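You operate a simulated robot arm through the tools that you are given. There is no shell and no other tool.

You are at the controls of a simulated robot arm. One attempt, no reset.

Task
Clamp the cord in housing six.
Fine: dock dial to 2 first, run screws eight and nine in, put the bench driver back and turn the dome nut tight. Set down upright: bench driver.

The check looks at the end state, three seconds after you hand in, the way a careful person would. Anything else that was tipped, shoved, dropped, spilled or broken makes it a failure.

Robot
A 6-joint arm with a two-finger gripper, fixed in place. Base frame: the origin is at the foot of the arm, x ahead of it, y to its left, z up; the work surface is at about z = 620. Readings come in mm, rad, newtons and seconds.
It reaches about 1298 mm from its shoulder. Its first joint turns from -2.601 to 2.601 rad. Payload 1.57 kg.
The TCP is the grasp point between the finger pads, 21 mm short of the fingertips. In the tool frame z runs along the fingers and y along their closing line. Largest opening 70 mm; the body of the gripper starts 50 mm behind the TCP.
Orientation is that of the tool frame in the base frame, as a unit quaternion [w, x, y, z]. With the fingers straight down and closing along the base's y, the tool's x points along the base's -x, its y along +y and its z along -z.

Tools
- The arm moves only by the tool apply_moves. Its argument "commands" is a list of rows, each a list of 6 numbers: the shift along the base's x, y, z in units of 25 mm (1.0 is 25 mm), then the turn, a rotation vector about the base's x, y, z in units of 6 degrees (1.0 is 6 degrees). In form: [[x, y, z, rx, ry, rz], ...]. A call has 1 to 20 rows; each row shifts and turns the commanded pose from where the row before left it. "hand" is the gripper command, from -1 (fully open) to 1 (shut), values between in proportion, set as the call begins (left out, the last holds). A call with a number of a shift or a turn outside -1 to 1 is refused whole. A row lasts 0.2 s, in which the tool goes at most 50 mm and 0.15 rad; a call with a longer step from one row to the next is refused whole, and so is a gripper value outside its range. A pose out of reach is approached as far as the arm can. The call stops where the force on the tool passes 40 N (or 10 N more than at its start, if that is more) or the arm is blocked; 0.2 s more then pass. The fingers move at their own pace and stop on an object; they squeeze with about 20 N. The grip force told is the motor's: it shows also when the fingers shut on nothing. Time passes only in rows, and 0.2 s behind the last, so rows that do not move let the fingers close. The reply holds the time, the measured pose of the TCP, the force on the tool along the base axes, the opening and the grip force, in the units named above and with some noise, with the torque about the TCP (base axes, N m) and any sound that the robot's microphone picked up.
- Cameras (640 x 400 px; columns grow to the right, rows downward): "scene" is fixed at [401.2, -649.6, 1468.9]; the picture's right is [0.54, -0.84, 0.00], its down [-0.82, -0.53, -0.19] and it looks along [0.16, 0.11, -0.98] (base axes); focal length 214 px, centre (320, 200). "wrist" rides on the gripper at [79, 4, -81] in the tool frame; the picture's right is [-0.05, 1.00, 0.00], its down [-0.67, -0.04, -0.74] and it looks along [-0.74, -0.04, 0.67] (tool axes); focal length 256 px, centre (320, 200). There is no depth. A picture from a camera that has moved, and an enlarged one, comes with that camera's place and axes in the base frame and with its lens.
- snapshot(camera): a new picture of that camera. It takes no simulated time.
- raise_lower(by): slides the trunk up (or, below 0, down) by that many mm; the arm rides with it, the base frame stays. It gives what a move gives, with no picture.
- zoom(camera, box): a new picture of the part [left, top, right, bottom] of that camera's present view, enlarged. It takes no simulated time.
- close_job(): hands the job in; it is judged then, once.

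Places have to be worked out from the pictures, the camera data and where the tool is seen. Open the gripper and draw the arm clear of the work before you hand the job in, unless the task says otherwise.

The tools are called after ">>>" by a JSON object that holds its "op" and its "data". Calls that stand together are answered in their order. apply_moves: Moves the arm, as the interface text tells. Its arguments: {"type":"object","properties":{"commands":{"type":"array","items":{"type":"array","items":{"type":"number"}}},"hand":{"type":"number"}},"required":["commands"]} The other tools are called the same way: raise_lower (by) slides the trunk up or down; snapshot (camera) takes a picture; zoom (camera, box) takes an enlarged picture of a part of a camera's view; close_job () hands the job in.

At the start:

```text
t: 0.0
ee_pos: [650.1, -428.8, 1127.9]
orientation: [0.0, 0.0, 1.0, 0.0]
force: [-0.7, 0.8, 0.2]
ft_torque: [-0.01, 0.01, 0.02]
grip_width: 70.1
grasp_force: 0.1
trunk travel left (down, up): [-810.0, 160.0]
```

scene: 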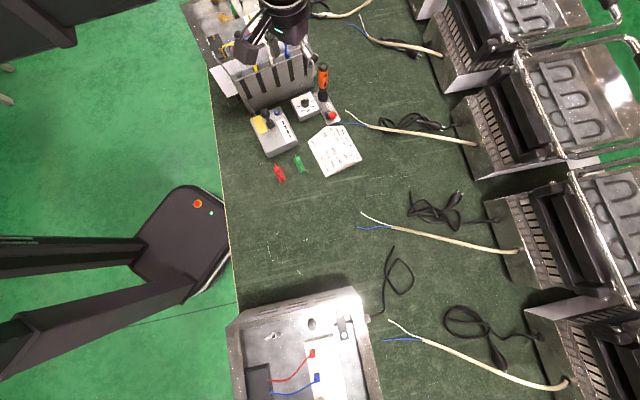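
wrist: 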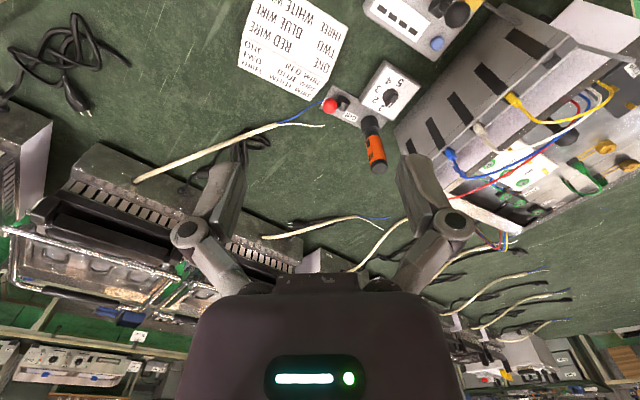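

The scene shows a row of housings/cords on a bench, a dock with a dial and an orange driver, and a note. I'll look closer at the details first.

>>> {"op": "zoom", "data": {"camera": "scene", "box": [180, 0, 400, 190]}}

>>> {"op": "zoom", "data": {"camera": "wrist", "box": [220, 0, 460, 150]}}

>>> {"op": "zoom", "data": {"camera": "scene", "box": [220, 270, 400, 400]}}

>>> {"op": "zoom", "data": {"camera": "wrist", "box": [360, 0, 640, 240]}}

```text
2.11 times, centred on (290, 95) of scene
camera zoom: at [401.2, -649.6, 1468.9], right [0.54, -0.84, 0.0], down [-0.82, -0.53, -0.19], along [0.16, 0.11, -0.98], focal length 452 px, centre (383, 421)
```

zoom: 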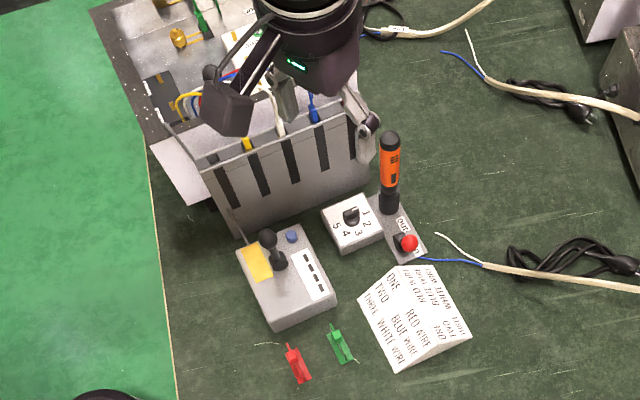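

```text
2.67 times, centred on (340, 75) of wrist
camera zoom: at [570.8, -424.8, 1209.2], right [0.05, 1.0, 0.0], down [0.67, -0.03, 0.75], along [0.74, -0.04, -0.67], focal length 683 px, centre (267, 533)
```

zoom: 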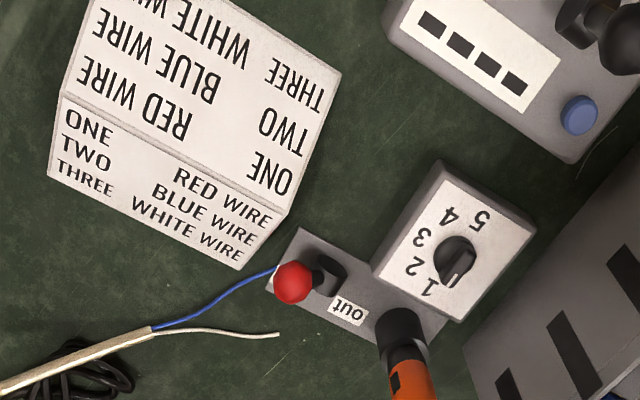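

```text
3.08 times, centred on (310, 335) of scene
camera zoom: at [401.2, -649.6, 1468.9], right [0.54, -0.84, 0.0], down [-0.82, -0.53, -0.19], along [0.16, 0.11, -0.98], focal length 660 px, centre (351, -215)
```

zoom: 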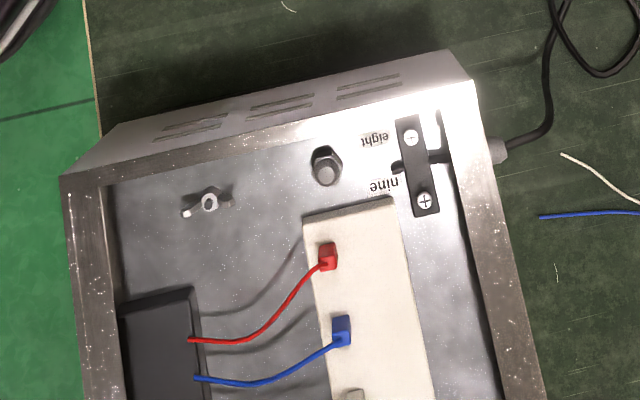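

```text
1.67 times, centred on (500, 120) of wrist
camera zoom: at [570.8, -424.8, 1209.2], right [0.05, 1.0, 0.0], down [0.67, -0.03, 0.75], along [0.74, -0.04, -0.67], focal length 427 px, centre (20, 333)
```

zoom: 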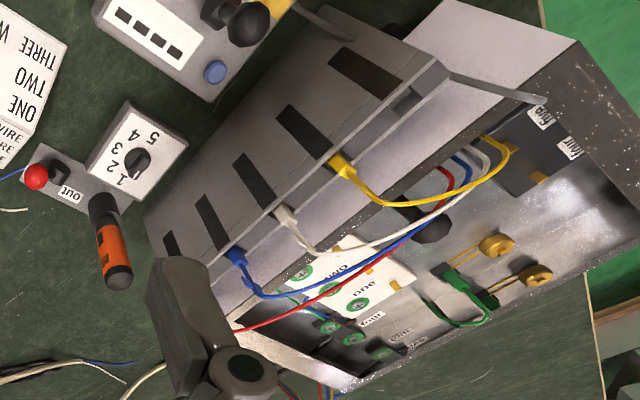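

The housing at the bottom of the picture carries the labels "eight" and "nine", a clamp bar, a dome nut and a wing nut; I place it around (180, -810). I swing the wrist camera round to look at it from nearer.

>>> {"op": "apply_moves", "data": {"commands": [[-0.95, -0.26, 0, 0, 0, -0.75], [-0.95, -0.26, 0, 0, 0, -0.75], [-0.95, -0.26, 0, 0, 0, -0.75], [-0.95, -0.26, 0, 0, 0, -0.75], [-0.95, -0.26, 0, 0, 0, -0.75], [-0.95, -0.26, 0, 0, 0, -0.75], [-0.95, -0.26, 0, 0, 0, -0.75], [-0.95, -0.26, 0, 0, 0, -0.75], [-0.95, -0.26, 0, 0, 0, -0.75], [-0.95, -0.26, 0, 0, 0, -0.75], [-0.95, -0.26, -0.5, 0, 0, -0.75], [-0.95, -0.26, -0.5, 0, 0, -0.75], [-0.95, -0.26, -0.5, 0, 0, -0.75], [-0.95, -0.26, -0.5, 0, 0, -0.75], [-0.95, -0.26, -0.5, 0, 0, -0.75], [-0.95, -0.26, -0.5, 0, 0, -0.75], [-0.95, -0.26, -0.5, 0, 0, -0.75], [-0.95, -0.26, -0.5, 0, 0, -0.75], [-0.95, -0.26, -0.5, 0, 0, -0.75], [-0.95, -0.26, -0.5, 0, 0, -0.75]]}}

>>> {"op": "snapshot", "data": {"camera": "wrist"}}

>>> {"op": "snapshot", "data": {"camera": "scene"}}

```text
t: 4.2
ee_pos: [172.8, -559.6, 1128.9]
orientation: [0.002, 0.708, 0.707, -0.001]
force: [0.0, 0.6, -0.1]
ft_torque: [-0.03, 0.03, 0.01]
grip_width: 70.1
grasp_force: 0.0
out of reach, approached as far as the arm can: row 8, 11, 12, 13, 14, 15, 16, 17, 18, 19, 20
trunk travel left (down, up): [-810.0, 160.0]
```

```text
taken
camera wrist: at [177.5, -480.7, 1209.2], right [1.0, -0.06, 0.0], down [-0.04, -0.67, 0.75], along [-0.04, -0.74, -0.67], focal length 256 px, centre (320, 200)
```

wrist: 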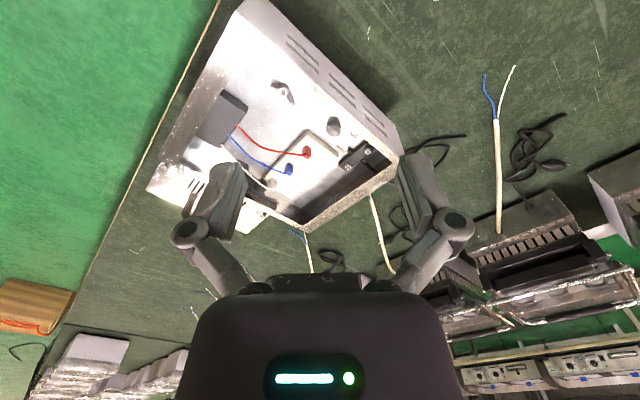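

```text
taken
```

scene: 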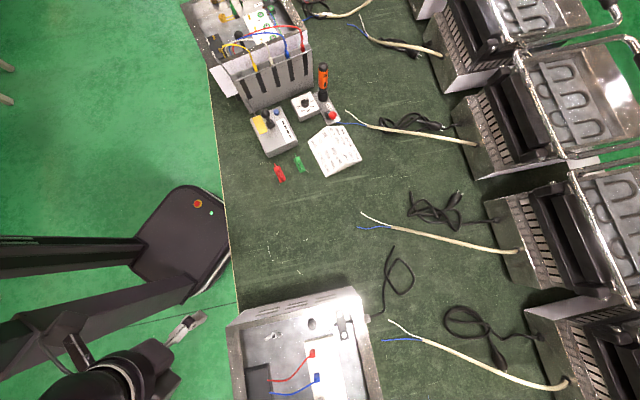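

The pose was reached except in height (it stayed at z 1129). I zoom on the housing to read its labels.

>>> {"op": "zoom", "data": {"camera": "wrist", "box": [140, 0, 420, 240]}}

>>> {"op": "zoom", "data": {"camera": "scene", "box": [180, 0, 370, 120]}}

>>> {"op": "zoom", "data": {"camera": "scene", "box": [310, 280, 400, 400]}}

```text
1.67 times, centred on (280, 120) of wrist
camera zoom: at [177.5, -480.7, 1209.2], right [1.0, -0.06, 0.0], down [-0.04, -0.67, 0.75], along [-0.04, -0.74, -0.67], focal length 427 px, centre (387, 333)
```

zoom: 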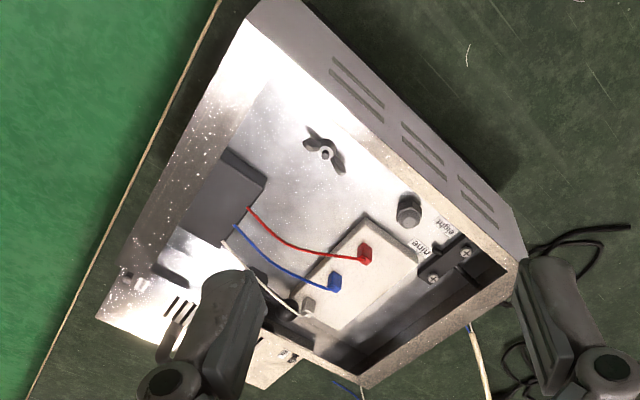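

```text
3.33 times, centred on (275, 60) of scene
camera zoom: at [401.2, -649.6, 1468.9], right [0.54, -0.84, 0.0], down [-0.82, -0.53, -0.19], along [0.16, 0.11, -0.98], focal length 715 px, centre (470, 667)
```

zoom: 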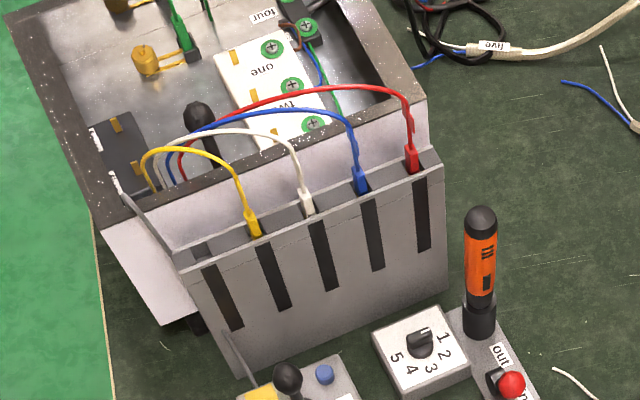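

```text
3.33 times, centred on (355, 340) of scene
camera zoom: at [401.2, -649.6, 1468.9], right [0.54, -0.84, 0.0], down [-0.82, -0.53, -0.19], along [0.16, 0.11, -0.98], focal length 715 px, centre (203, -267)
```

zoom: 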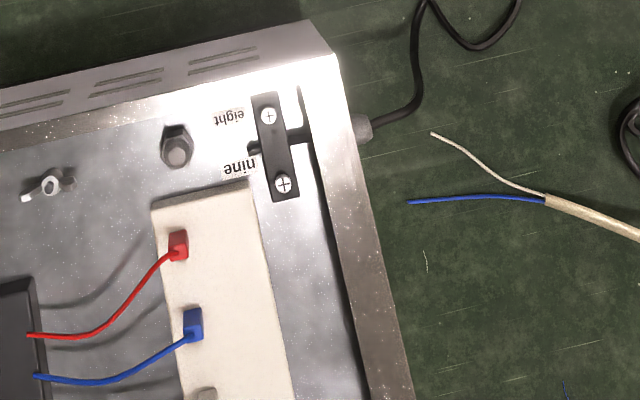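

Housing with clamp screws eight/nine and the dome nut (next to the wing nut) is clear; the driver dock has dial 1–5 and an in/out lever. I go back toward the dock to look at it closely, and will lower the trunk for reach.

>>> {"op": "apply_moves", "data": {"commands": [[0.95, 0.35, 0, 0, 0, 0.75], [0.95, 0.35, 0, 0, 0, 0.75], [0.95, 0.35, 0, 0, 0, 0.75], [0.95, 0.35, 0, 0, 0, 0.75], [0.95, 0.35, 0, 0, 0, 0.75], [0.95, 0.35, 0, 0, 0, 0.75], [0.95, 0.35, 0, 0, 0, 0.75], [0.95, 0.35, 0, 0, 0, 0.75], [0.95, 0.35, 0, 0, 0, 0.75], [0.95, 0.35, 0, 0, 0, 0.75], [0.95, 0.35, 0, 0, 0, 0.75], [0.95, 0.35, 0, 0, 0, 0.75], [0.95, 0.35, 0, 0, 0, 0.75], [0.95, 0.35, 0, 0, 0, 0.75], [0.95, 0.35, 0, 0, 0, 0.75], [0.95, 0.35, 0, 0, 0, 0.75], [0.95, 0.35, 0, 0, 0, 0.75], [0.95, 0.35, 0, 0, 0, 0.75], [0.95, 0.35, 0, 0, 0, 0.75], [0.95, 0.35, 0, 0, 0, 0.75]]}}

>>> {"op": "raise_lower", "data": {"by": -150}}

>>> {"op": "snapshot", "data": {"camera": "wrist"}}

```text
t: 8.4
ee_pos: [648.9, -385.2, 1128.8]
orientation: [0.0, -0.001, 1.0, -0.001]
force: [0.8, -1.4, -0.8]
ft_torque: [0.0, -0.01, 0.02]
grip_width: 69.9
grasp_force: 0.1
trunk travel left (down, up): [-810.0, 160.0]
```

```text
t: 10.2
ee_pos: [646.0, -384.3, 979.5]
orientation: [0.001, -0.001, 1.0, -0.001]
force: [0.2, 0.1, -0.4]
ft_torque: [0.01, -0.01, -0.03]
grip_width: 69.9
grasp_force: 0.1
trunk travel left (down, up): [-660.0, 310.0]
```

```text
taken
camera wrist: at [568.5, -380.9, 1059.3], right [0.05, 1.0, 0.0], down [0.67, -0.03, 0.75], along [0.74, -0.04, -0.67], focal length 256 px, centre (320, 200)
```

wrist: 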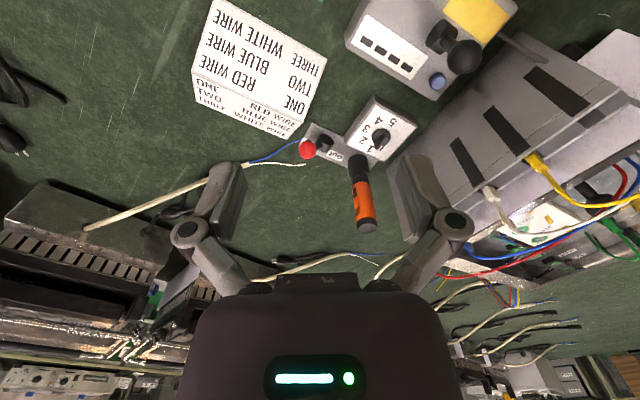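

Dock is in good view; zoom on it to read dial pointer, lever labels and driver.

>>> {"op": "zoom", "data": {"camera": "wrist", "box": [280, 85, 430, 180]}}

>>> {"op": "zoom", "data": {"camera": "wrist", "box": [300, 140, 420, 240]}}

>>> {"op": "zoom", "data": {"camera": "scene", "box": [270, 50, 360, 135]}}

```text
4.21 times, centred on (355, 132) of wrist
camera zoom: at [568.5, -380.9, 1059.3], right [0.05, 1.0, 0.0], down [0.67, -0.03, 0.75], along [0.74, -0.04, -0.67], focal length 1078 px, centre (173, 484)
```

zoom: 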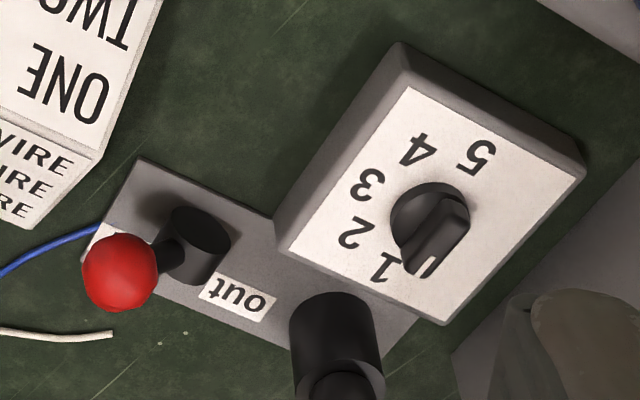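

```text
4.00 times, centred on (360, 190) of wrist
camera zoom: at [568.5, -380.9, 1059.3], right [0.05, 1.0, 0.0], down [0.67, -0.03, 0.75], along [0.74, -0.04, -0.67], focal length 1024 px, centre (160, 240)
```

zoom: 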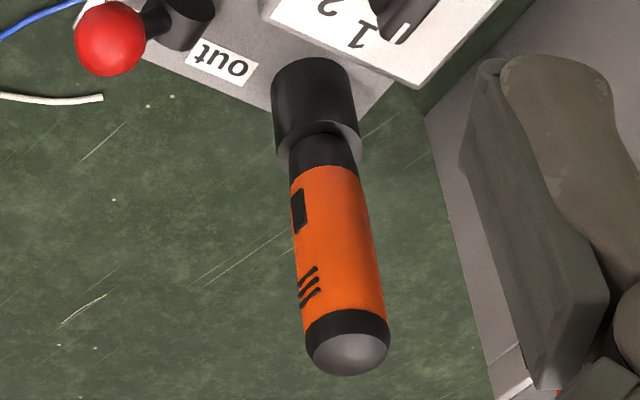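

```text
4.71 times, centred on (315, 92) of scene
camera zoom: at [401.2, -649.6, 1468.9], right [0.54, -0.84, 0.0], down [-0.82, -0.53, -0.19], along [0.16, 0.11, -0.98], focal length 1009 px, centre (344, 706)
```

zoom: 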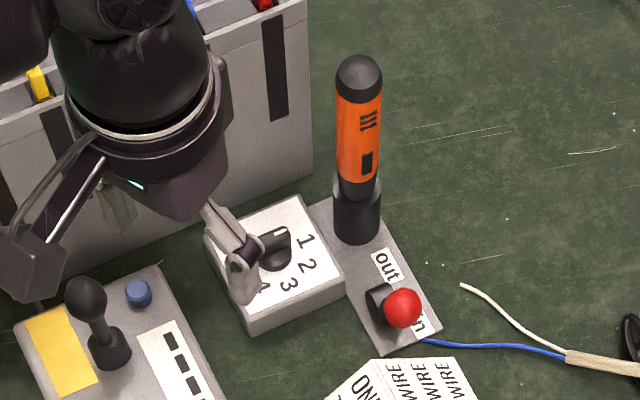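

The lever's ball seems to lean to the "in" side and the dial pointer is near/before 1. I place the knob near (846, -282, 660). I tilt the wrist so that its camera looks straight down at the dock for accurate measuring.

>>> {"op": "apply_moves", "data": {"commands": [[0.9, 0.4, 0, 0, 1, 0], [0.9, 0.4, 0, 0, 1, 0], [0.9, 0.4, 0, 0, 1, 0], [0.9, 0.4, 0, 0, 1, 0], [0.9, 0.4, 0, 0, 1, 0], [0.9, 0.4, 0, 0, 1, 0], [0.9, 0.4, 0, 0, 1, 0], [0.9, 0.4, 0, 0, 1, 0], [0, 0, 0, 0, 0, 0]]}}

>>> {"op": "snapshot", "data": {"camera": "wrist"}}

>>> {"op": "zoom", "data": {"camera": "wrist", "box": [220, 120, 420, 250]}}

```text
t: 12.2
ee_pos: [808.3, -356.8, 1006.3]
orientation: [-0.266, -0.027, 0.962, -0.062]
force: [-0.1, -0.6, -0.8]
ft_torque: [0.0, 0.01, 0.02]
grip_width: 70.0
grasp_force: 0.1
out of reach, approached as far as the arm can: row 3, 4, 5, 6, 7, 8
trunk travel left (down, up): [-660.0, 310.0]
```

```text
taken
camera wrist: at [781.6, -342.5, 1115.4], right [-0.04, 0.99, -0.13], down [0.95, 0.08, 0.29], along [0.3, -0.11, -0.95], focal length 256 px, centre (320, 200)
```

wrist: 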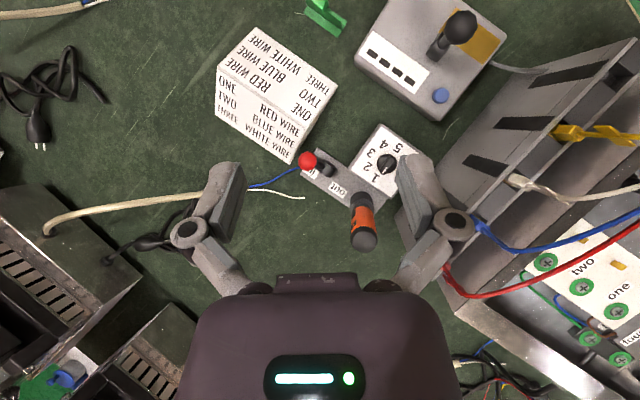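

```text
3.08 times, centred on (320, 185) of wrist
camera zoom: at [781.6, -342.5, 1115.4], right [-0.04, 0.99, -0.13], down [0.95, 0.08, 0.29], along [0.3, -0.11, -0.95], focal length 788 px, centre (320, 246)
```

zoom: 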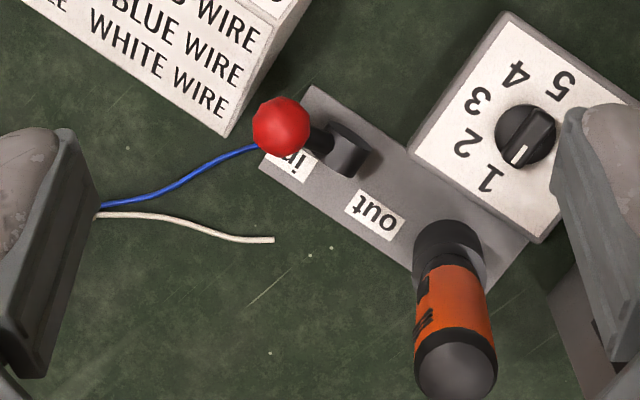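

The lever is clearly at "in" and the pointer is at 1; the knob needs a 45° clockwise turn (seen from above). Reach is limited because the shoulder is high, so I straighten the tool, raise it, and then lower the trunk.

>>> {"op": "apply_moves", "data": {"commands": [[-0.9, 0, 1, 0.2, -0.855, -0.087], [-0.9, 0, 1, 0.2, -0.855, -0.087], [-0.9, 0, 1, 0.2, -0.855, -0.087], [-0.9, 0, 1, 0.2, -0.855, -0.087], [-0.9, 0, 1, 0.2, -0.855, -0.087], [-0.9, 0, 1, 0.2, -0.855, -0.087], [0, 0, 1, 0, 0, 0], [0, 0, 1, 0, 0, 0], [0, 0, 1, 0, 0, 0], [0, 0, 1, 0, 0, 0], [0, 0, 1, 0, 0, 0], [0, 0, 1, 0, 0, 0]]}}

>>> {"op": "raise_lower", "data": {"by": -250}}

```text
t: 14.8
ee_pos: [673.5, -355.3, 978.5]
orientation: [-0.001, -0.001, 1.0, 0.0]
force: [0.3, 0.6, -0.4]
ft_torque: [-0.04, -0.02, 0.02]
grip_width: 70.2
grasp_force: 0.1
out of reach, approached as far as the arm can: row 1, 2, 3, 4, 5, 6, 7, 8, 9, 10, 11, 12
trunk travel left (down, up): [-660.0, 310.0]
```

```text
t: 17.3
ee_pos: [673.0, -355.1, 728.9]
orientation: [-0.001, -0.001, 1.0, 0.0]
force: [0.4, 0.4, 0.3]
ft_torque: [0.01, 0.01, 0.0]
grip_width: 70.2
grasp_force: 0.0
trunk travel left (down, up): [-410.0, 560.0]
```

The TCP height seems tied to the trunk alone (the arm doesn't move vertically), so vertical moves go by the trunk. Take a picture at this lower height.

>>> {"op": "snapshot", "data": {"camera": "wrist"}}

>>> {"op": "snapshot", "data": {"camera": "scene"}}

```text
taken
camera wrist: at [594.5, -350.3, 809.4], right [0.05, 1.0, 0.0], down [0.67, -0.04, 0.74], along [0.74, -0.04, -0.67], focal length 256 px, centre (320, 200)
```

wrist: 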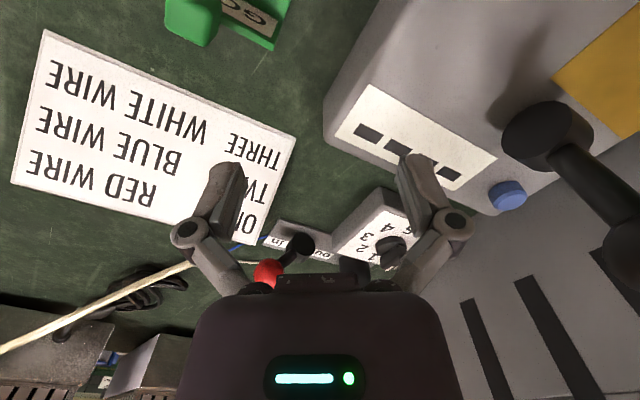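

```text
taken
```

scene: 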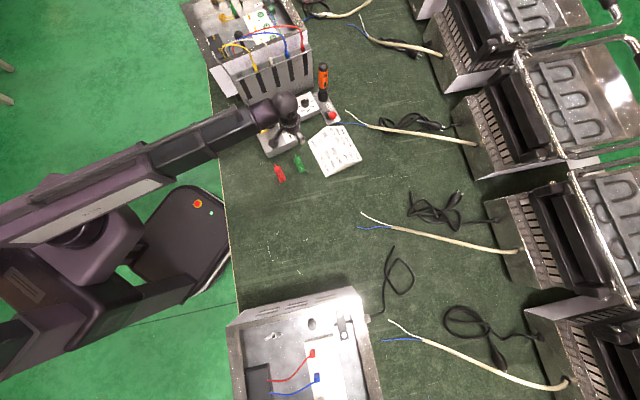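

I test whether the arm itself can make a small vertical move here.

>>> {"op": "apply_moves", "data": {"commands": [[0, 0, 0.4, 0, 0, 0], [0, 0, 0.4, 0, 0, 0], [0, 0, 0, 0, 0, 0]]}}

>>> {"op": "zoom", "data": {"camera": "scene", "box": [0, 60, 360, 300]}}

```text
t: 18.1
ee_pos: [674.0, -354.2, 728.3]
orientation: [-0.001, -0.001, 1.0, -0.001]
force: [1.4, 0.2, -0.4]
ft_torque: [0.02, 0.01, 0.0]
grip_width: 69.9
grasp_force: 0.0
out of reach, approached as far as the arm can: row 1, 2
trunk travel left (down, up): [-410.0, 560.0]
```

```text
1.67 times, centred on (180, 180) of scene
camera zoom: at [401.2, -649.6, 1468.9], right [0.54, -0.84, 0.0], down [-0.82, -0.53, -0.19], along [0.16, 0.11, -0.98], focal length 358 px, centre (553, 233)
```

zoom: 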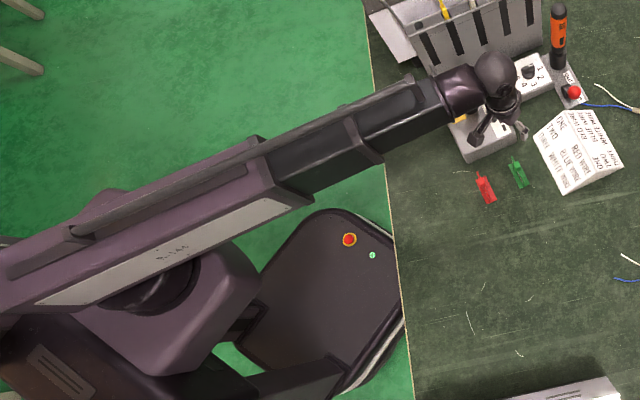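

The arm is a telescoping boom: height comes from the trunk only. I need the boom's underside height before passing over the joystick, so I zoom in on the boom tip.

>>> {"op": "zoom", "data": {"camera": "scene", "box": [200, 80, 320, 160]}}

>>> {"op": "zoom", "data": {"camera": "scene", "box": [60, 90, 220, 200]}}

```text
5.00 times, centred on (260, 120) of scene
camera zoom: at [401.2, -649.6, 1468.9], right [0.54, -0.84, 0.0], down [-0.82, -0.53, -0.19], along [0.16, 0.11, -0.98], focal length 1072 px, centre (620, 600)
```

zoom: 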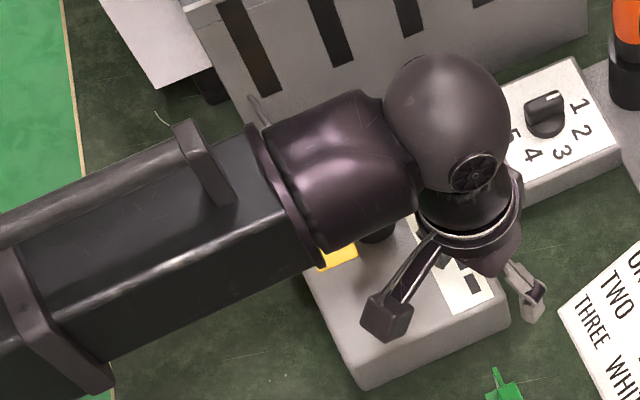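

```text
3.64 times, centred on (140, 145) of scene
camera zoom: at [401.2, -649.6, 1468.9], right [0.54, -0.84, 0.0], down [-0.82, -0.53, -0.19], along [0.16, 0.11, -0.98], focal length 780 px, centre (974, 400)
```

zoom: 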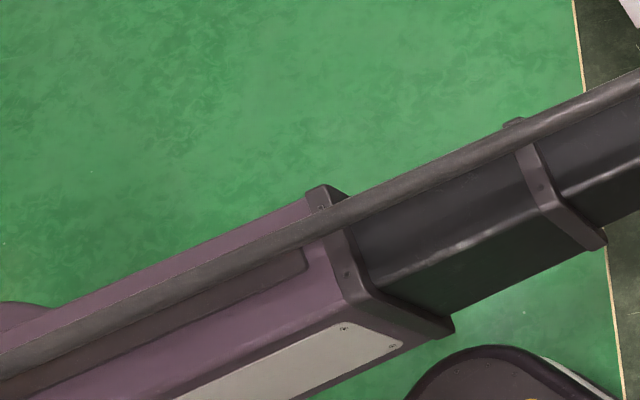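

Boom axis is about 190 mm above the TCP with its underside ≥150 mm above, so it clears the joystick (top ≈772). I raise the trunk to clear the driver (top ≈804) and move over the knob with the fingers turned -30° to straddle the handle.

>>> {"op": "raise_lower", "data": {"by": 130}}

>>> {"op": "apply_moves", "data": {"commands": [[0.87, 0.36, 0, 0, 0, -0.625], [0.87, 0.36, 0, 0, 0, -0.625], [0.87, 0.36, 0, 0, 0, -0.625], [0.87, 0.36, 0, 0, 0, -0.625], [0.87, 0.36, 0, 0, 0, -0.625], [0.87, 0.36, 0, 0, 0, -0.625], [0.87, 0.36, 0, 0, 0, -0.625], [0.87, 0.36, 0, 0, 0, -0.625], [0, 0, 0, 0, 0, 0]], "hand": -1}}

>>> {"op": "snapshot", "data": {"camera": "wrist"}}

```text
t: 19.7
ee_pos: [673.5, -354.4, 859.4]
orientation: [-0.001, -0.001, 1.0, 0.0]
force: [-0.3, 0.3, 0.0]
ft_torque: [0.01, -0.03, 0.0]
grip_width: 70.4
grasp_force: 0.0
trunk travel left (down, up): [-540.0, 430.0]
```

```text
t: 21.7
ee_pos: [848.0, -282.1, 857.9]
orientation: [0.0, 0.259, 0.966, 0.0]
force: [0.4, -0.3, 0.5]
ft_torque: [0.0, -0.01, 0.01]
grip_width: 69.9
grasp_force: 0.0
trunk travel left (down, up): [-540.0, 430.0]
```

```text
taken
camera wrist: at [782.1, -239.1, 939.3], right [0.55, 0.84, 0.0], down [0.56, -0.36, 0.74], along [0.62, -0.41, -0.67], focal length 256 px, centre (320, 200)
```

wrist: 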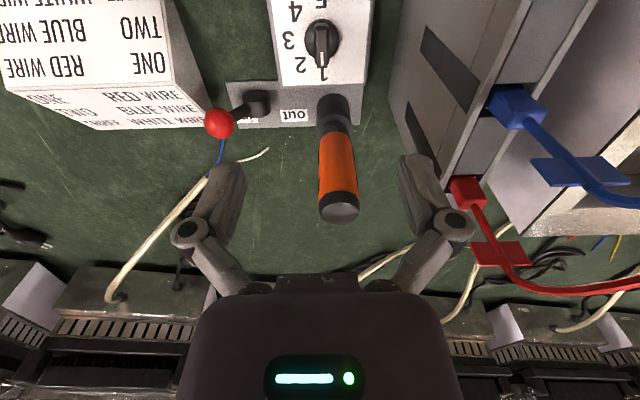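

The view is well aligned with the dial box; zoom on the knob.

>>> {"op": "zoom", "data": {"camera": "wrist", "box": [260, 0, 400, 110]}}

```text
3.64 times, centred on (330, 55) of wrist
camera zoom: at [782.1, -239.1, 939.3], right [0.55, 0.84, 0.0], down [0.56, -0.36, 0.74], along [0.62, -0.41, -0.67], focal length 931 px, centre (284, 727)
```

zoom: 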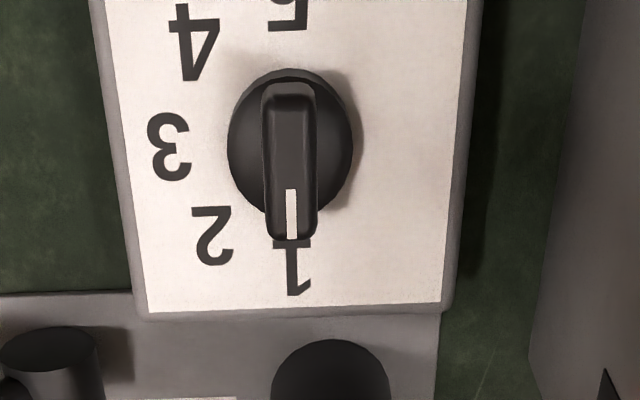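

Pointer sits exactly at 1; knob handle is about at (848, -280). I nudge 1.5 mm sideways and lower to about z=708 for a closer look.

>>> {"op": "apply_moves", "data": {"commands": [[0.03, 0.05, 0, 0, 0, 0], [0, 0, 0, 0, 0, 0]]}}

>>> {"op": "raise_lower", "data": {"by": -150}}

>>> {"op": "snapshot", "data": {"camera": "wrist"}}

```text
t: 22.3
ee_pos: [847.6, -282.2, 858.5]
orientation: [-0.001, 0.259, 0.966, 0.0]
force: [-0.3, -0.2, -0.6]
ft_torque: [0.0, -0.02, 0.0]
grip_width: 70.0
grasp_force: 0.0
trunk travel left (down, up): [-540.0, 430.0]
```

```text
t: 24.1
ee_pos: [847.5, -281.0, 707.4]
orientation: [0.0, 0.257, 0.966, 0.001]
force: [-0.3, -0.1, 0.5]
ft_torque: [0.04, 0.04, -0.02]
grip_width: 70.1
grasp_force: 0.0
trunk travel left (down, up): [-390.0, 580.0]
```

```text
taken
camera wrist: at [782.3, -238.7, 789.4], right [0.54, 0.84, 0.0], down [0.56, -0.36, 0.74], along [0.62, -0.4, -0.67], focal length 256 px, centre (320, 200)
```

wrist: 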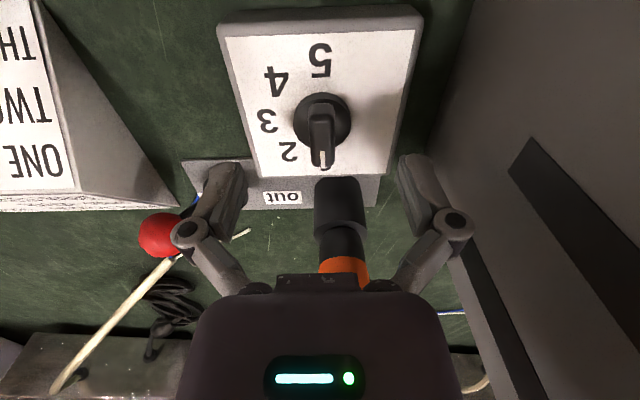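

Zoom on the knob from here to see how tall the handle stands over its disc.

>>> {"op": "zoom", "data": {"camera": "wrist", "box": [270, 75, 380, 185]}}

>>> {"op": "zoom", "data": {"camera": "scene", "box": [260, 60, 360, 140]}}

```text
3.64 times, centred on (325, 130) of wrist
camera zoom: at [782.3, -238.7, 789.4], right [0.54, 0.84, 0.0], down [0.56, -0.36, 0.74], along [0.62, -0.4, -0.67], focal length 931 px, centre (302, 454)
```

zoom: 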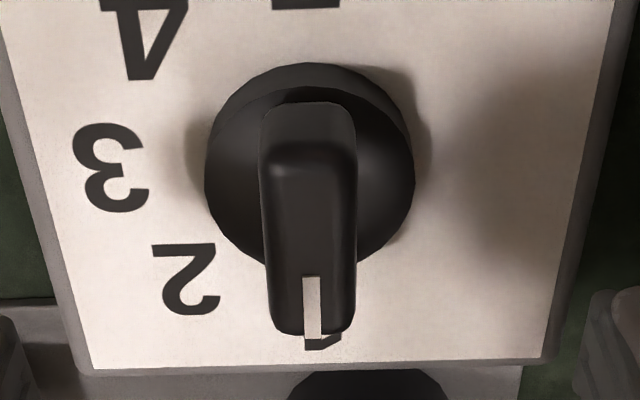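

```text
5.00 times, centred on (310, 100) of scene
camera zoom: at [401.2, -649.6, 1468.9], right [0.54, -0.84, 0.0], down [-0.82, -0.53, -0.19], along [0.16, 0.11, -0.98], focal length 1072 px, centre (370, 700)
```

zoom: 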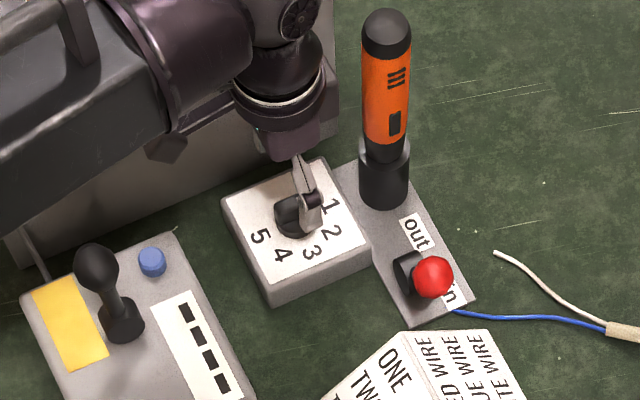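

Disc is ~35 mm wide and tops out near z≈661; the handle is ~15 mm wide up to ≈672. I lower 23 mm (tips ≈663.5) and close on the handle.

>>> {"op": "raise_lower", "data": {"by": -23}}

>>> {"op": "apply_moves", "data": {"commands": [[0, 0, 0, 0, 0, 0], [0, 0, 0, 0, 0, 0], [0, 0, 0, 0, 0, 0]], "hand": 1}}

>>> {"op": "zoom", "data": {"camera": "wrist", "box": [200, 60, 440, 240]}}

```text
t: 24.8
ee_pos: [847.2, -281.7, 685.2]
orientation: [-0.001, 0.258, 0.966, 0.0]
force: [1.2, 0.1, -0.2]
ft_torque: [0.0, -0.01, 0.04]
grip_width: 70.1
grasp_force: 0.0
trunk travel left (down, up): [-367.0, 603.0]
```

```text
t: 25.6
ee_pos: [848.6, -281.1, 686.5]
orientation: [0.001, 0.258, 0.966, 0.0]
force: [5.7, 6.5, 9.2]
ft_torque: [0.18, -0.16, -0.39]
grip_width: 13.9
grasp_force: 32.2
trunk travel left (down, up): [-367.0, 603.0]
```

```text
2.22 times, centred on (320, 150) of wrist
camera zoom: at [782.5, -237.7, 767.0], right [0.54, 0.84, 0.0], down [0.56, -0.36, 0.74], along [0.63, -0.4, -0.67], focal length 569 px, centre (320, 311)
```

zoom: 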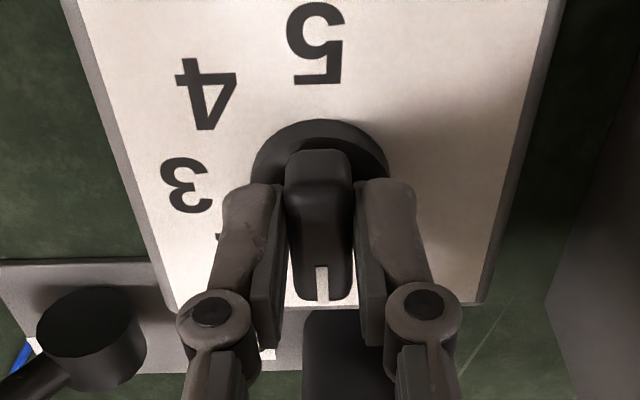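

Handle is gripped (13.9 mm). Turn it 45° clockwise (seen from above) in small steps.

>>> {"op": "apply_moves", "data": {"commands": [[0, 0, 0, 0, 0, -0.5], [0, 0, 0, 0, 0, -0.5], [0, 0, 0, 0, 0, -0.5], [0, 0, 0, 0, 0, -0.5], [0, 0, 0, 0, 0, -0.5], [0, 0, 0, 0, 0, -0.5], [0, 0, 0, 0, 0, -0.5], [0, 0, 0, 0, 0, -0.5], [0, 0, 0, 0, 0, -0.5], [0, 0, 0, 0, 0, -0.5], [0, 0, 0, 0, 0, -0.5], [0, 0, 0, 0, 0, -0.5], [0, 0, 0, 0, 0, -0.5], [0, 0, 0, 0, 0, -0.5], [0, 0, 0, 0, 0, -0.5], [0, 0, 0, 0, 0, 0]]}}

>>> {"op": "zoom", "data": {"camera": "wrist", "box": [200, 60, 440, 240]}}

>>> {"op": "zoom", "data": {"camera": "scene", "box": [260, 60, 360, 140]}}

```text
t: 28.5
ee_pos: [850.8, -279.6, 685.9]
orientation: [0.001, 0.576, 0.817, 0.005]
force: [2.7, 2.7, 9.0]
ft_torque: [0.17, -0.13, 0.03]
grip_width: 13.9
grasp_force: 32.2
trunk travel left (down, up): [-367.0, 603.0]
stopped in row 14: the force on the tool passed its limit at 41 N (the readings are from after the stop); the commanded pose is now the measured one
```

```text
2.22 times, centred on (320, 150) of wrist
camera zoom: at [827.6, -203.9, 767.1], right [0.96, 0.29, 0.01], down [0.19, -0.64, 0.74], along [0.22, -0.71, -0.67], focal length 569 px, centre (320, 311)
```

zoom: 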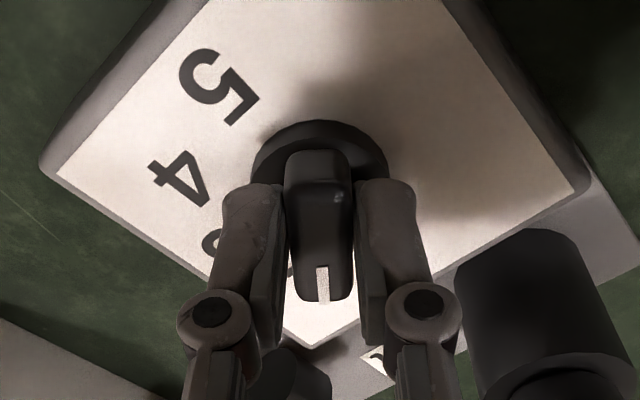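

```text
5.00 times, centred on (310, 100) of scene
camera zoom: at [401.2, -649.6, 1468.9], right [0.54, -0.84, 0.0], down [-0.82, -0.53, -0.19], along [0.16, 0.11, -0.98], focal length 1072 px, centre (370, 700)
```

zoom: 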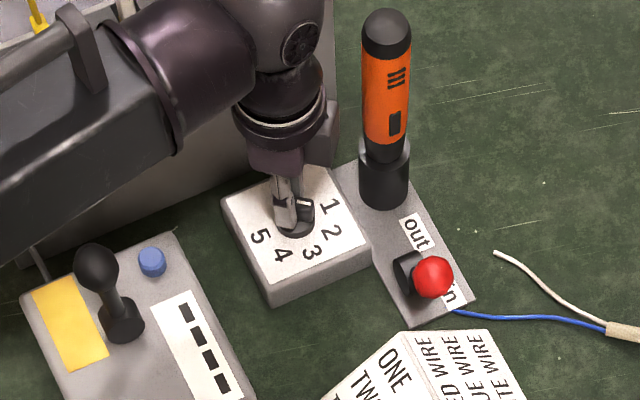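

Turned about 40° of 45° before the force stop; residual force is low. I continue the last ~5° in small steps.

>>> {"op": "apply_moves", "data": {"commands": [[0, 0, 0, 0, 0, -0.25], [0, 0, 0, 0, 0, -0.25], [0, 0, 0, 0, 0, -0.25], [0, 0, 0, 0, 0, 0]]}}

>>> {"op": "zoom", "data": {"camera": "wrist", "box": [200, 60, 440, 240]}}

```text
t: 29.5
ee_pos: [848.8, -281.7, 686.2]
orientation: [0.0, 0.597, 0.802, 0.005]
force: [-32.5, -7.6, -15.7]
ft_torque: [4.11, -8.97, 9.96]
grip_width: 19.0
grasp_force: 31.6
trunk travel left (down, up): [-367.0, 603.0]
```

```text
2.22 times, centred on (320, 150) of wrist
camera zoom: at [830.0, -205.2, 767.6], right [0.97, 0.24, 0.01], down [0.15, -0.65, 0.74], along [0.18, -0.72, -0.67], focal length 569 px, centre (320, 311)
```

zoom: 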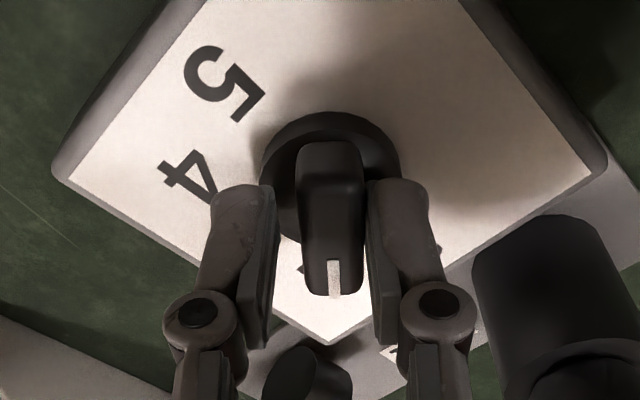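

The torque reading is large, so something resists; I stop, look at the scene and release the knob.

>>> {"op": "zoom", "data": {"camera": "scene", "box": [240, 40, 360, 140]}}

>>> {"op": "snapshot", "data": {"camera": "wrist"}}

```text
4.00 times, centred on (300, 90) of scene
camera zoom: at [401.2, -649.6, 1468.9], right [0.54, -0.84, 0.0], down [-0.82, -0.53, -0.19], along [0.16, 0.11, -0.98], focal length 858 px, centre (400, 640)
```

zoom: 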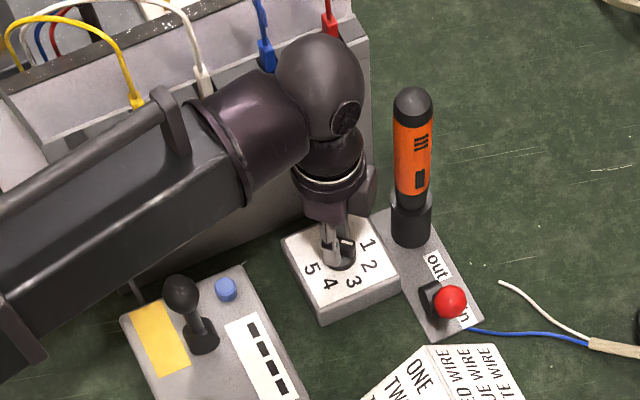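

```text
taken
camera wrist: at [830.0, -205.2, 767.6], right [0.97, 0.24, 0.01], down [0.15, -0.65, 0.74], along [0.18, -0.72, -0.67], focal length 256 px, centre (320, 200)
```

wrist: 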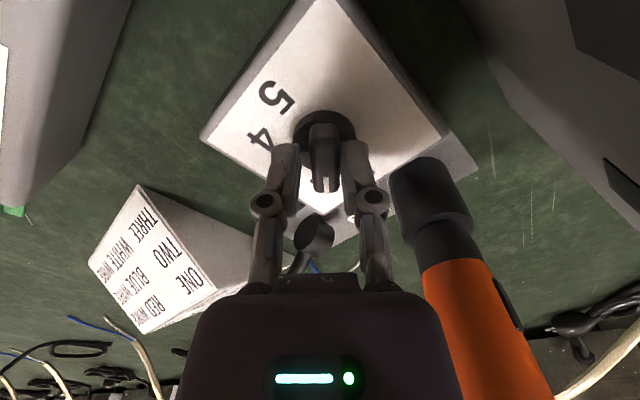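

I open the fingers to release and look where the pointer stands.

>>> {"op": "apply_moves", "data": {"commands": [[0, 0, 0, 0, 0, 0], [0, 0, 0, 0, 0, 0], [0, 0, 0, 0, 0, 0]], "hand": -1}}

>>> {"op": "snapshot", "data": {"camera": "wrist"}}

```text
t: 30.3
ee_pos: [847.7, -285.4, 686.1]
orientation: [0.001, 0.606, 0.796, 0.004]
force: [-28.6, -27.9, -2.0]
ft_torque: [2.26, -2.59, 3.32]
grip_width: 70.0
grasp_force: 0.1
trunk travel left (down, up): [-367.0, 603.0]
```

```text
taken
camera wrist: at [832.1, -206.9, 767.6], right [0.98, 0.21, 0.01], down [0.14, -0.66, 0.74], along [0.16, -0.72, -0.67], focal length 256 px, centre (320, 200)
```

wrist: 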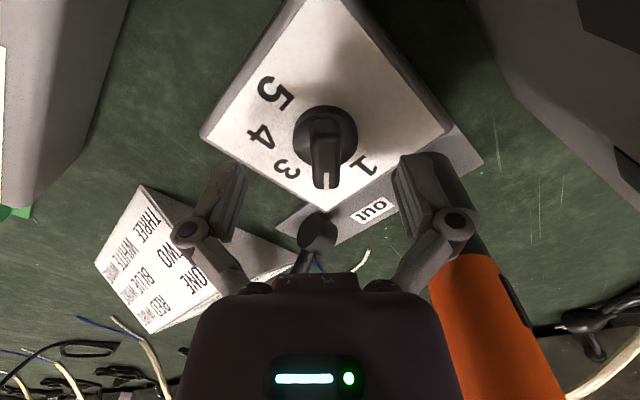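

A lateral force remains with the fingers open: the camera bracket is touching the rack. I rotate back at once and check that the rack has not moved.

>>> {"op": "apply_moves", "data": {"commands": [[0, 0, 0, 0, 0, 0.5], [0, 0.04, 0, 0, 0, 0.5], [0, 0.04, 0, 0, 0, 0.5], [0, 0.04, 0, 0, 0, 0.5], [0, 0, 0, 0, 0, 0.5], [0, 0, 0, 0, 0, 0.5], [0, 0, 0, 0, 0, 0]]}}

>>> {"op": "snapshot", "data": {"camera": "scene"}}

>>> {"op": "zoom", "data": {"camera": "scene", "box": [180, 0, 370, 120]}}

>>> {"op": "zoom", "data": {"camera": "wrist", "box": [200, 60, 440, 240]}}

```text
t: 31.9
ee_pos: [850.5, -277.7, 684.7]
orientation: [-0.001, 0.476, 0.88, 0.003]
force: [-0.5, 0.2, -0.7]
ft_torque: [0.02, -0.01, 0.02]
grip_width: 70.5
grasp_force: 0.1
trunk travel left (down, up): [-367.0, 603.0]
```

```text
taken
```

scene: 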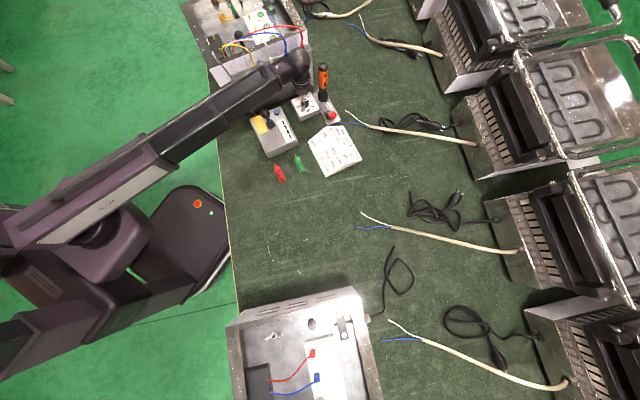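

```text
3.33 times, centred on (275, 60) of scene
camera zoom: at [401.2, -649.6, 1468.9], right [0.54, -0.84, 0.0], down [-0.82, -0.53, -0.19], along [0.16, 0.11, -0.98], focal length 715 px, centre (470, 667)
```

zoom: 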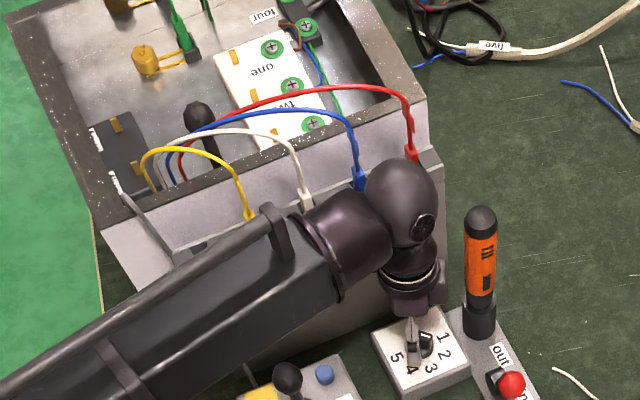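

```text
2.22 times, centred on (320, 150) of wrist
camera zoom: at [810.7, -209.6, 766.6], right [0.86, 0.5, 0.01], down [0.33, -0.58, 0.74], along [0.38, -0.64, -0.67], focal length 569 px, centre (320, 311)
```

zoom: 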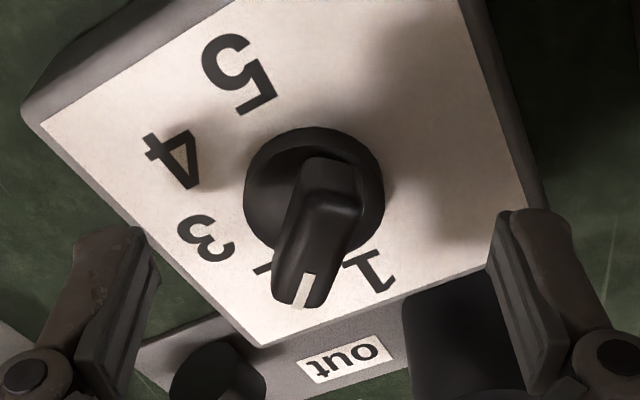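

Force is gone. The pointer is near 2; I raise and view it from the earlier aligned pose for comparison.

>>> {"op": "raise_lower", "data": {"by": 173}}

>>> {"op": "apply_moves", "data": {"commands": [[-0.05, -0.08, 0, 0, 0, 0.8], [-0.05, -0.08, 0, 0, 0, 0.8], [0, 0, 0, 0, 0, 0.8], [0, 0, 0, 0, 0, 0.8], [0, 0, 0, 0, 0, 0.8], [0, 0, 0, 0, 0, 0.48], [0, 0, 0, 0, 0, 0]]}}

>>> {"op": "zoom", "data": {"camera": "wrist", "box": [260, 0, 400, 110]}}

>>> {"op": "snapshot", "data": {"camera": "wrist"}}

```text
t: 33.8
ee_pos: [849.8, -276.7, 857.9]
orientation: [-0.001, 0.476, 0.879, 0.005]
force: [-0.1, -0.3, -0.1]
ft_torque: [0.0, 0.0, 0.01]
grip_width: 70.3
grasp_force: 0.0
trunk travel left (down, up): [-540.0, 430.0]
```

```text
t: 35.4
ee_pos: [848.2, -281.1, 857.7]
orientation: [-0.001, 0.256, 0.967, 0.004]
force: [-0.1, 0.7, -0.2]
ft_torque: [-0.01, -0.04, -0.01]
grip_width: 70.2
grasp_force: 0.1
trunk travel left (down, up): [-540.0, 430.0]
```

```text
3.64 times, centred on (330, 55) of wrist
camera zoom: at [782.5, -238.2, 939.6], right [0.54, 0.84, 0.01], down [0.56, -0.37, 0.74], along [0.62, -0.4, -0.67], focal length 931 px, centre (284, 727)
```

zoom: 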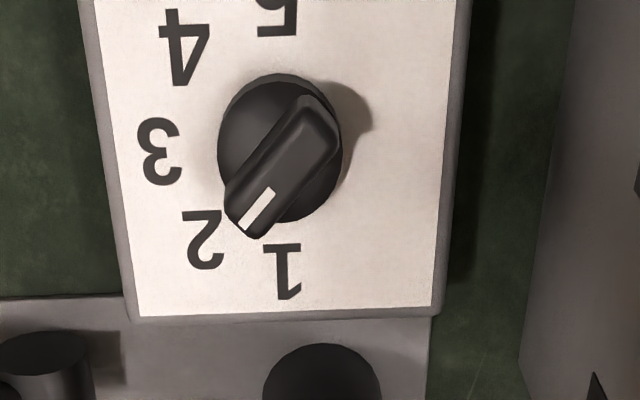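

```text
taken
camera wrist: at [782.5, -238.2, 939.6], right [0.54, 0.84, 0.01], down [0.56, -0.37, 0.74], along [0.62, -0.4, -0.67], focal length 256 px, centre (320, 200)
```

wrist: 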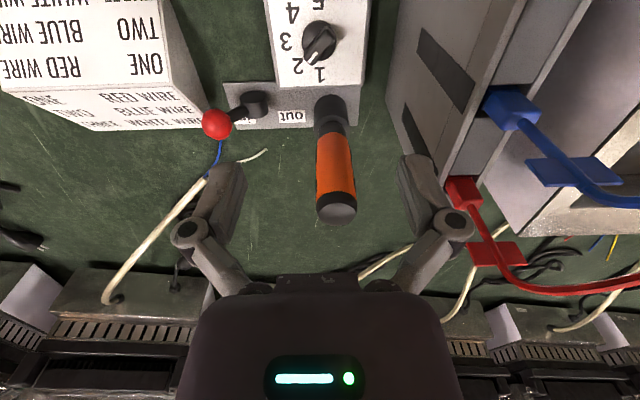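

The pointer sits ≈39° from 1, about 5–6° short of 2. I'll regrip the handle end-to-end (yaw +20°, keeping the camera bracket away from the rack) and turn the remaining ~5.5°.

>>> {"op": "apply_moves", "data": {"commands": [[0.07, -0.12, 0, 0, 0, 0.9], [0, 0, 0, 0, 0, 0.9], [0, 0, 0, 0, 0, 0.9], [0, 0, 0, 0, 0, 0.9], [0, 0, 0, 0, 0, 0.9], [0, 0, 0, 0, 0, 0.9], [0, 0, 0, 0, 0, 0.9], [0, 0, 0, 0, 0, 0.9], [0, 0, 0, 0, 0, 0.9], [0, 0, 0, 0, 0, 0.23], [0, 0, 0, 0, 0, 0]]}}

>>> {"op": "raise_lower", "data": {"by": -150}}

>>> {"op": "snapshot", "data": {"camera": "wrist"}}

```text
t: 37.8
ee_pos: [850.4, -284.3, 858.0]
orientation: [-0.003, -0.174, 0.985, 0.003]
force: [-0.3, 0.2, 0.7]
ft_torque: [0.0, 0.01, 0.0]
grip_width: 70.1
grasp_force: 0.1
trunk travel left (down, up): [-540.0, 430.0]
```

```text
t: 39.6
ee_pos: [849.2, -283.5, 708.8]
orientation: [-0.003, -0.174, 0.985, 0.003]
force: [0.1, -0.2, -0.4]
ft_torque: [0.02, 0.0, -0.02]
grip_width: 70.2
grasp_force: 0.1
trunk travel left (down, up): [-390.0, 580.0]
```

```text
taken
camera wrist: at [774.6, -307.8, 789.7], right [-0.29, 0.96, 0.01], down [0.64, 0.19, 0.74], along [0.71, 0.22, -0.67], focal length 256 px, centre (320, 200)
```

wrist: 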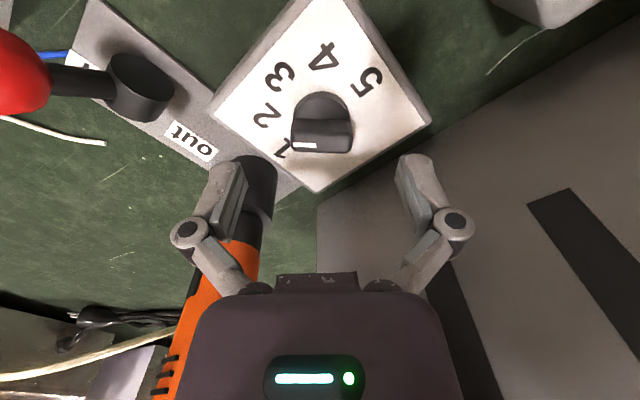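

Handle lies along the closing line and centered. Lower 23 mm and close on its ends.

>>> {"op": "raise_lower", "data": {"by": -23}}

>>> {"op": "apply_moves", "data": {"commands": [[0, 0, 0, 0, 0, 0], [0, 0, 0, 0, 0, 0], [0, 0, 0, 0, 0, 0]], "hand": 1}}

>>> {"op": "zoom", "data": {"camera": "wrist", "box": [200, 60, 440, 240]}}

```text
t: 40.3
ee_pos: [848.5, -283.0, 685.4]
orientation: [-0.004, -0.174, 0.985, 0.003]
force: [1.4, -0.3, 0.2]
ft_torque: [-0.02, -0.02, -0.04]
grip_width: 69.9
grasp_force: 0.0
trunk travel left (down, up): [-367.0, 603.0]
```

```text
t: 41.1
ee_pos: [849.2, -284.1, 685.7]
orientation: [-0.001, -0.175, 0.985, 0.003]
force: [-2.1, 4.9, 6.3]
ft_torque: [0.08, 0.26, -0.02]
grip_width: 34.6
grasp_force: 31.9
trunk travel left (down, up): [-367.0, 603.0]
```

```text
2.22 times, centred on (320, 150) of wrist
camera zoom: at [774.0, -307.2, 767.4], right [-0.29, 0.96, 0.01], down [0.64, 0.19, 0.74], along [0.71, 0.22, -0.67], focal length 569 px, centre (320, 311)
```

zoom: 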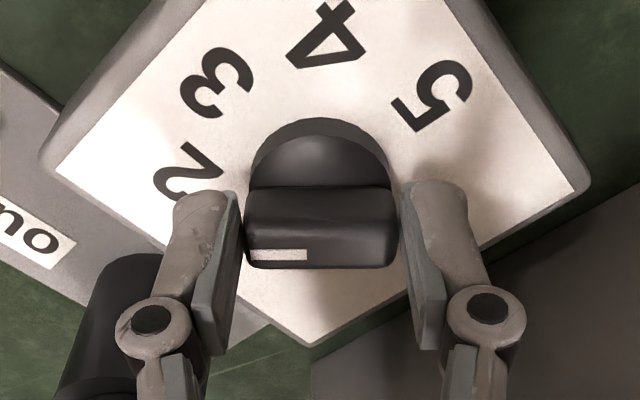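

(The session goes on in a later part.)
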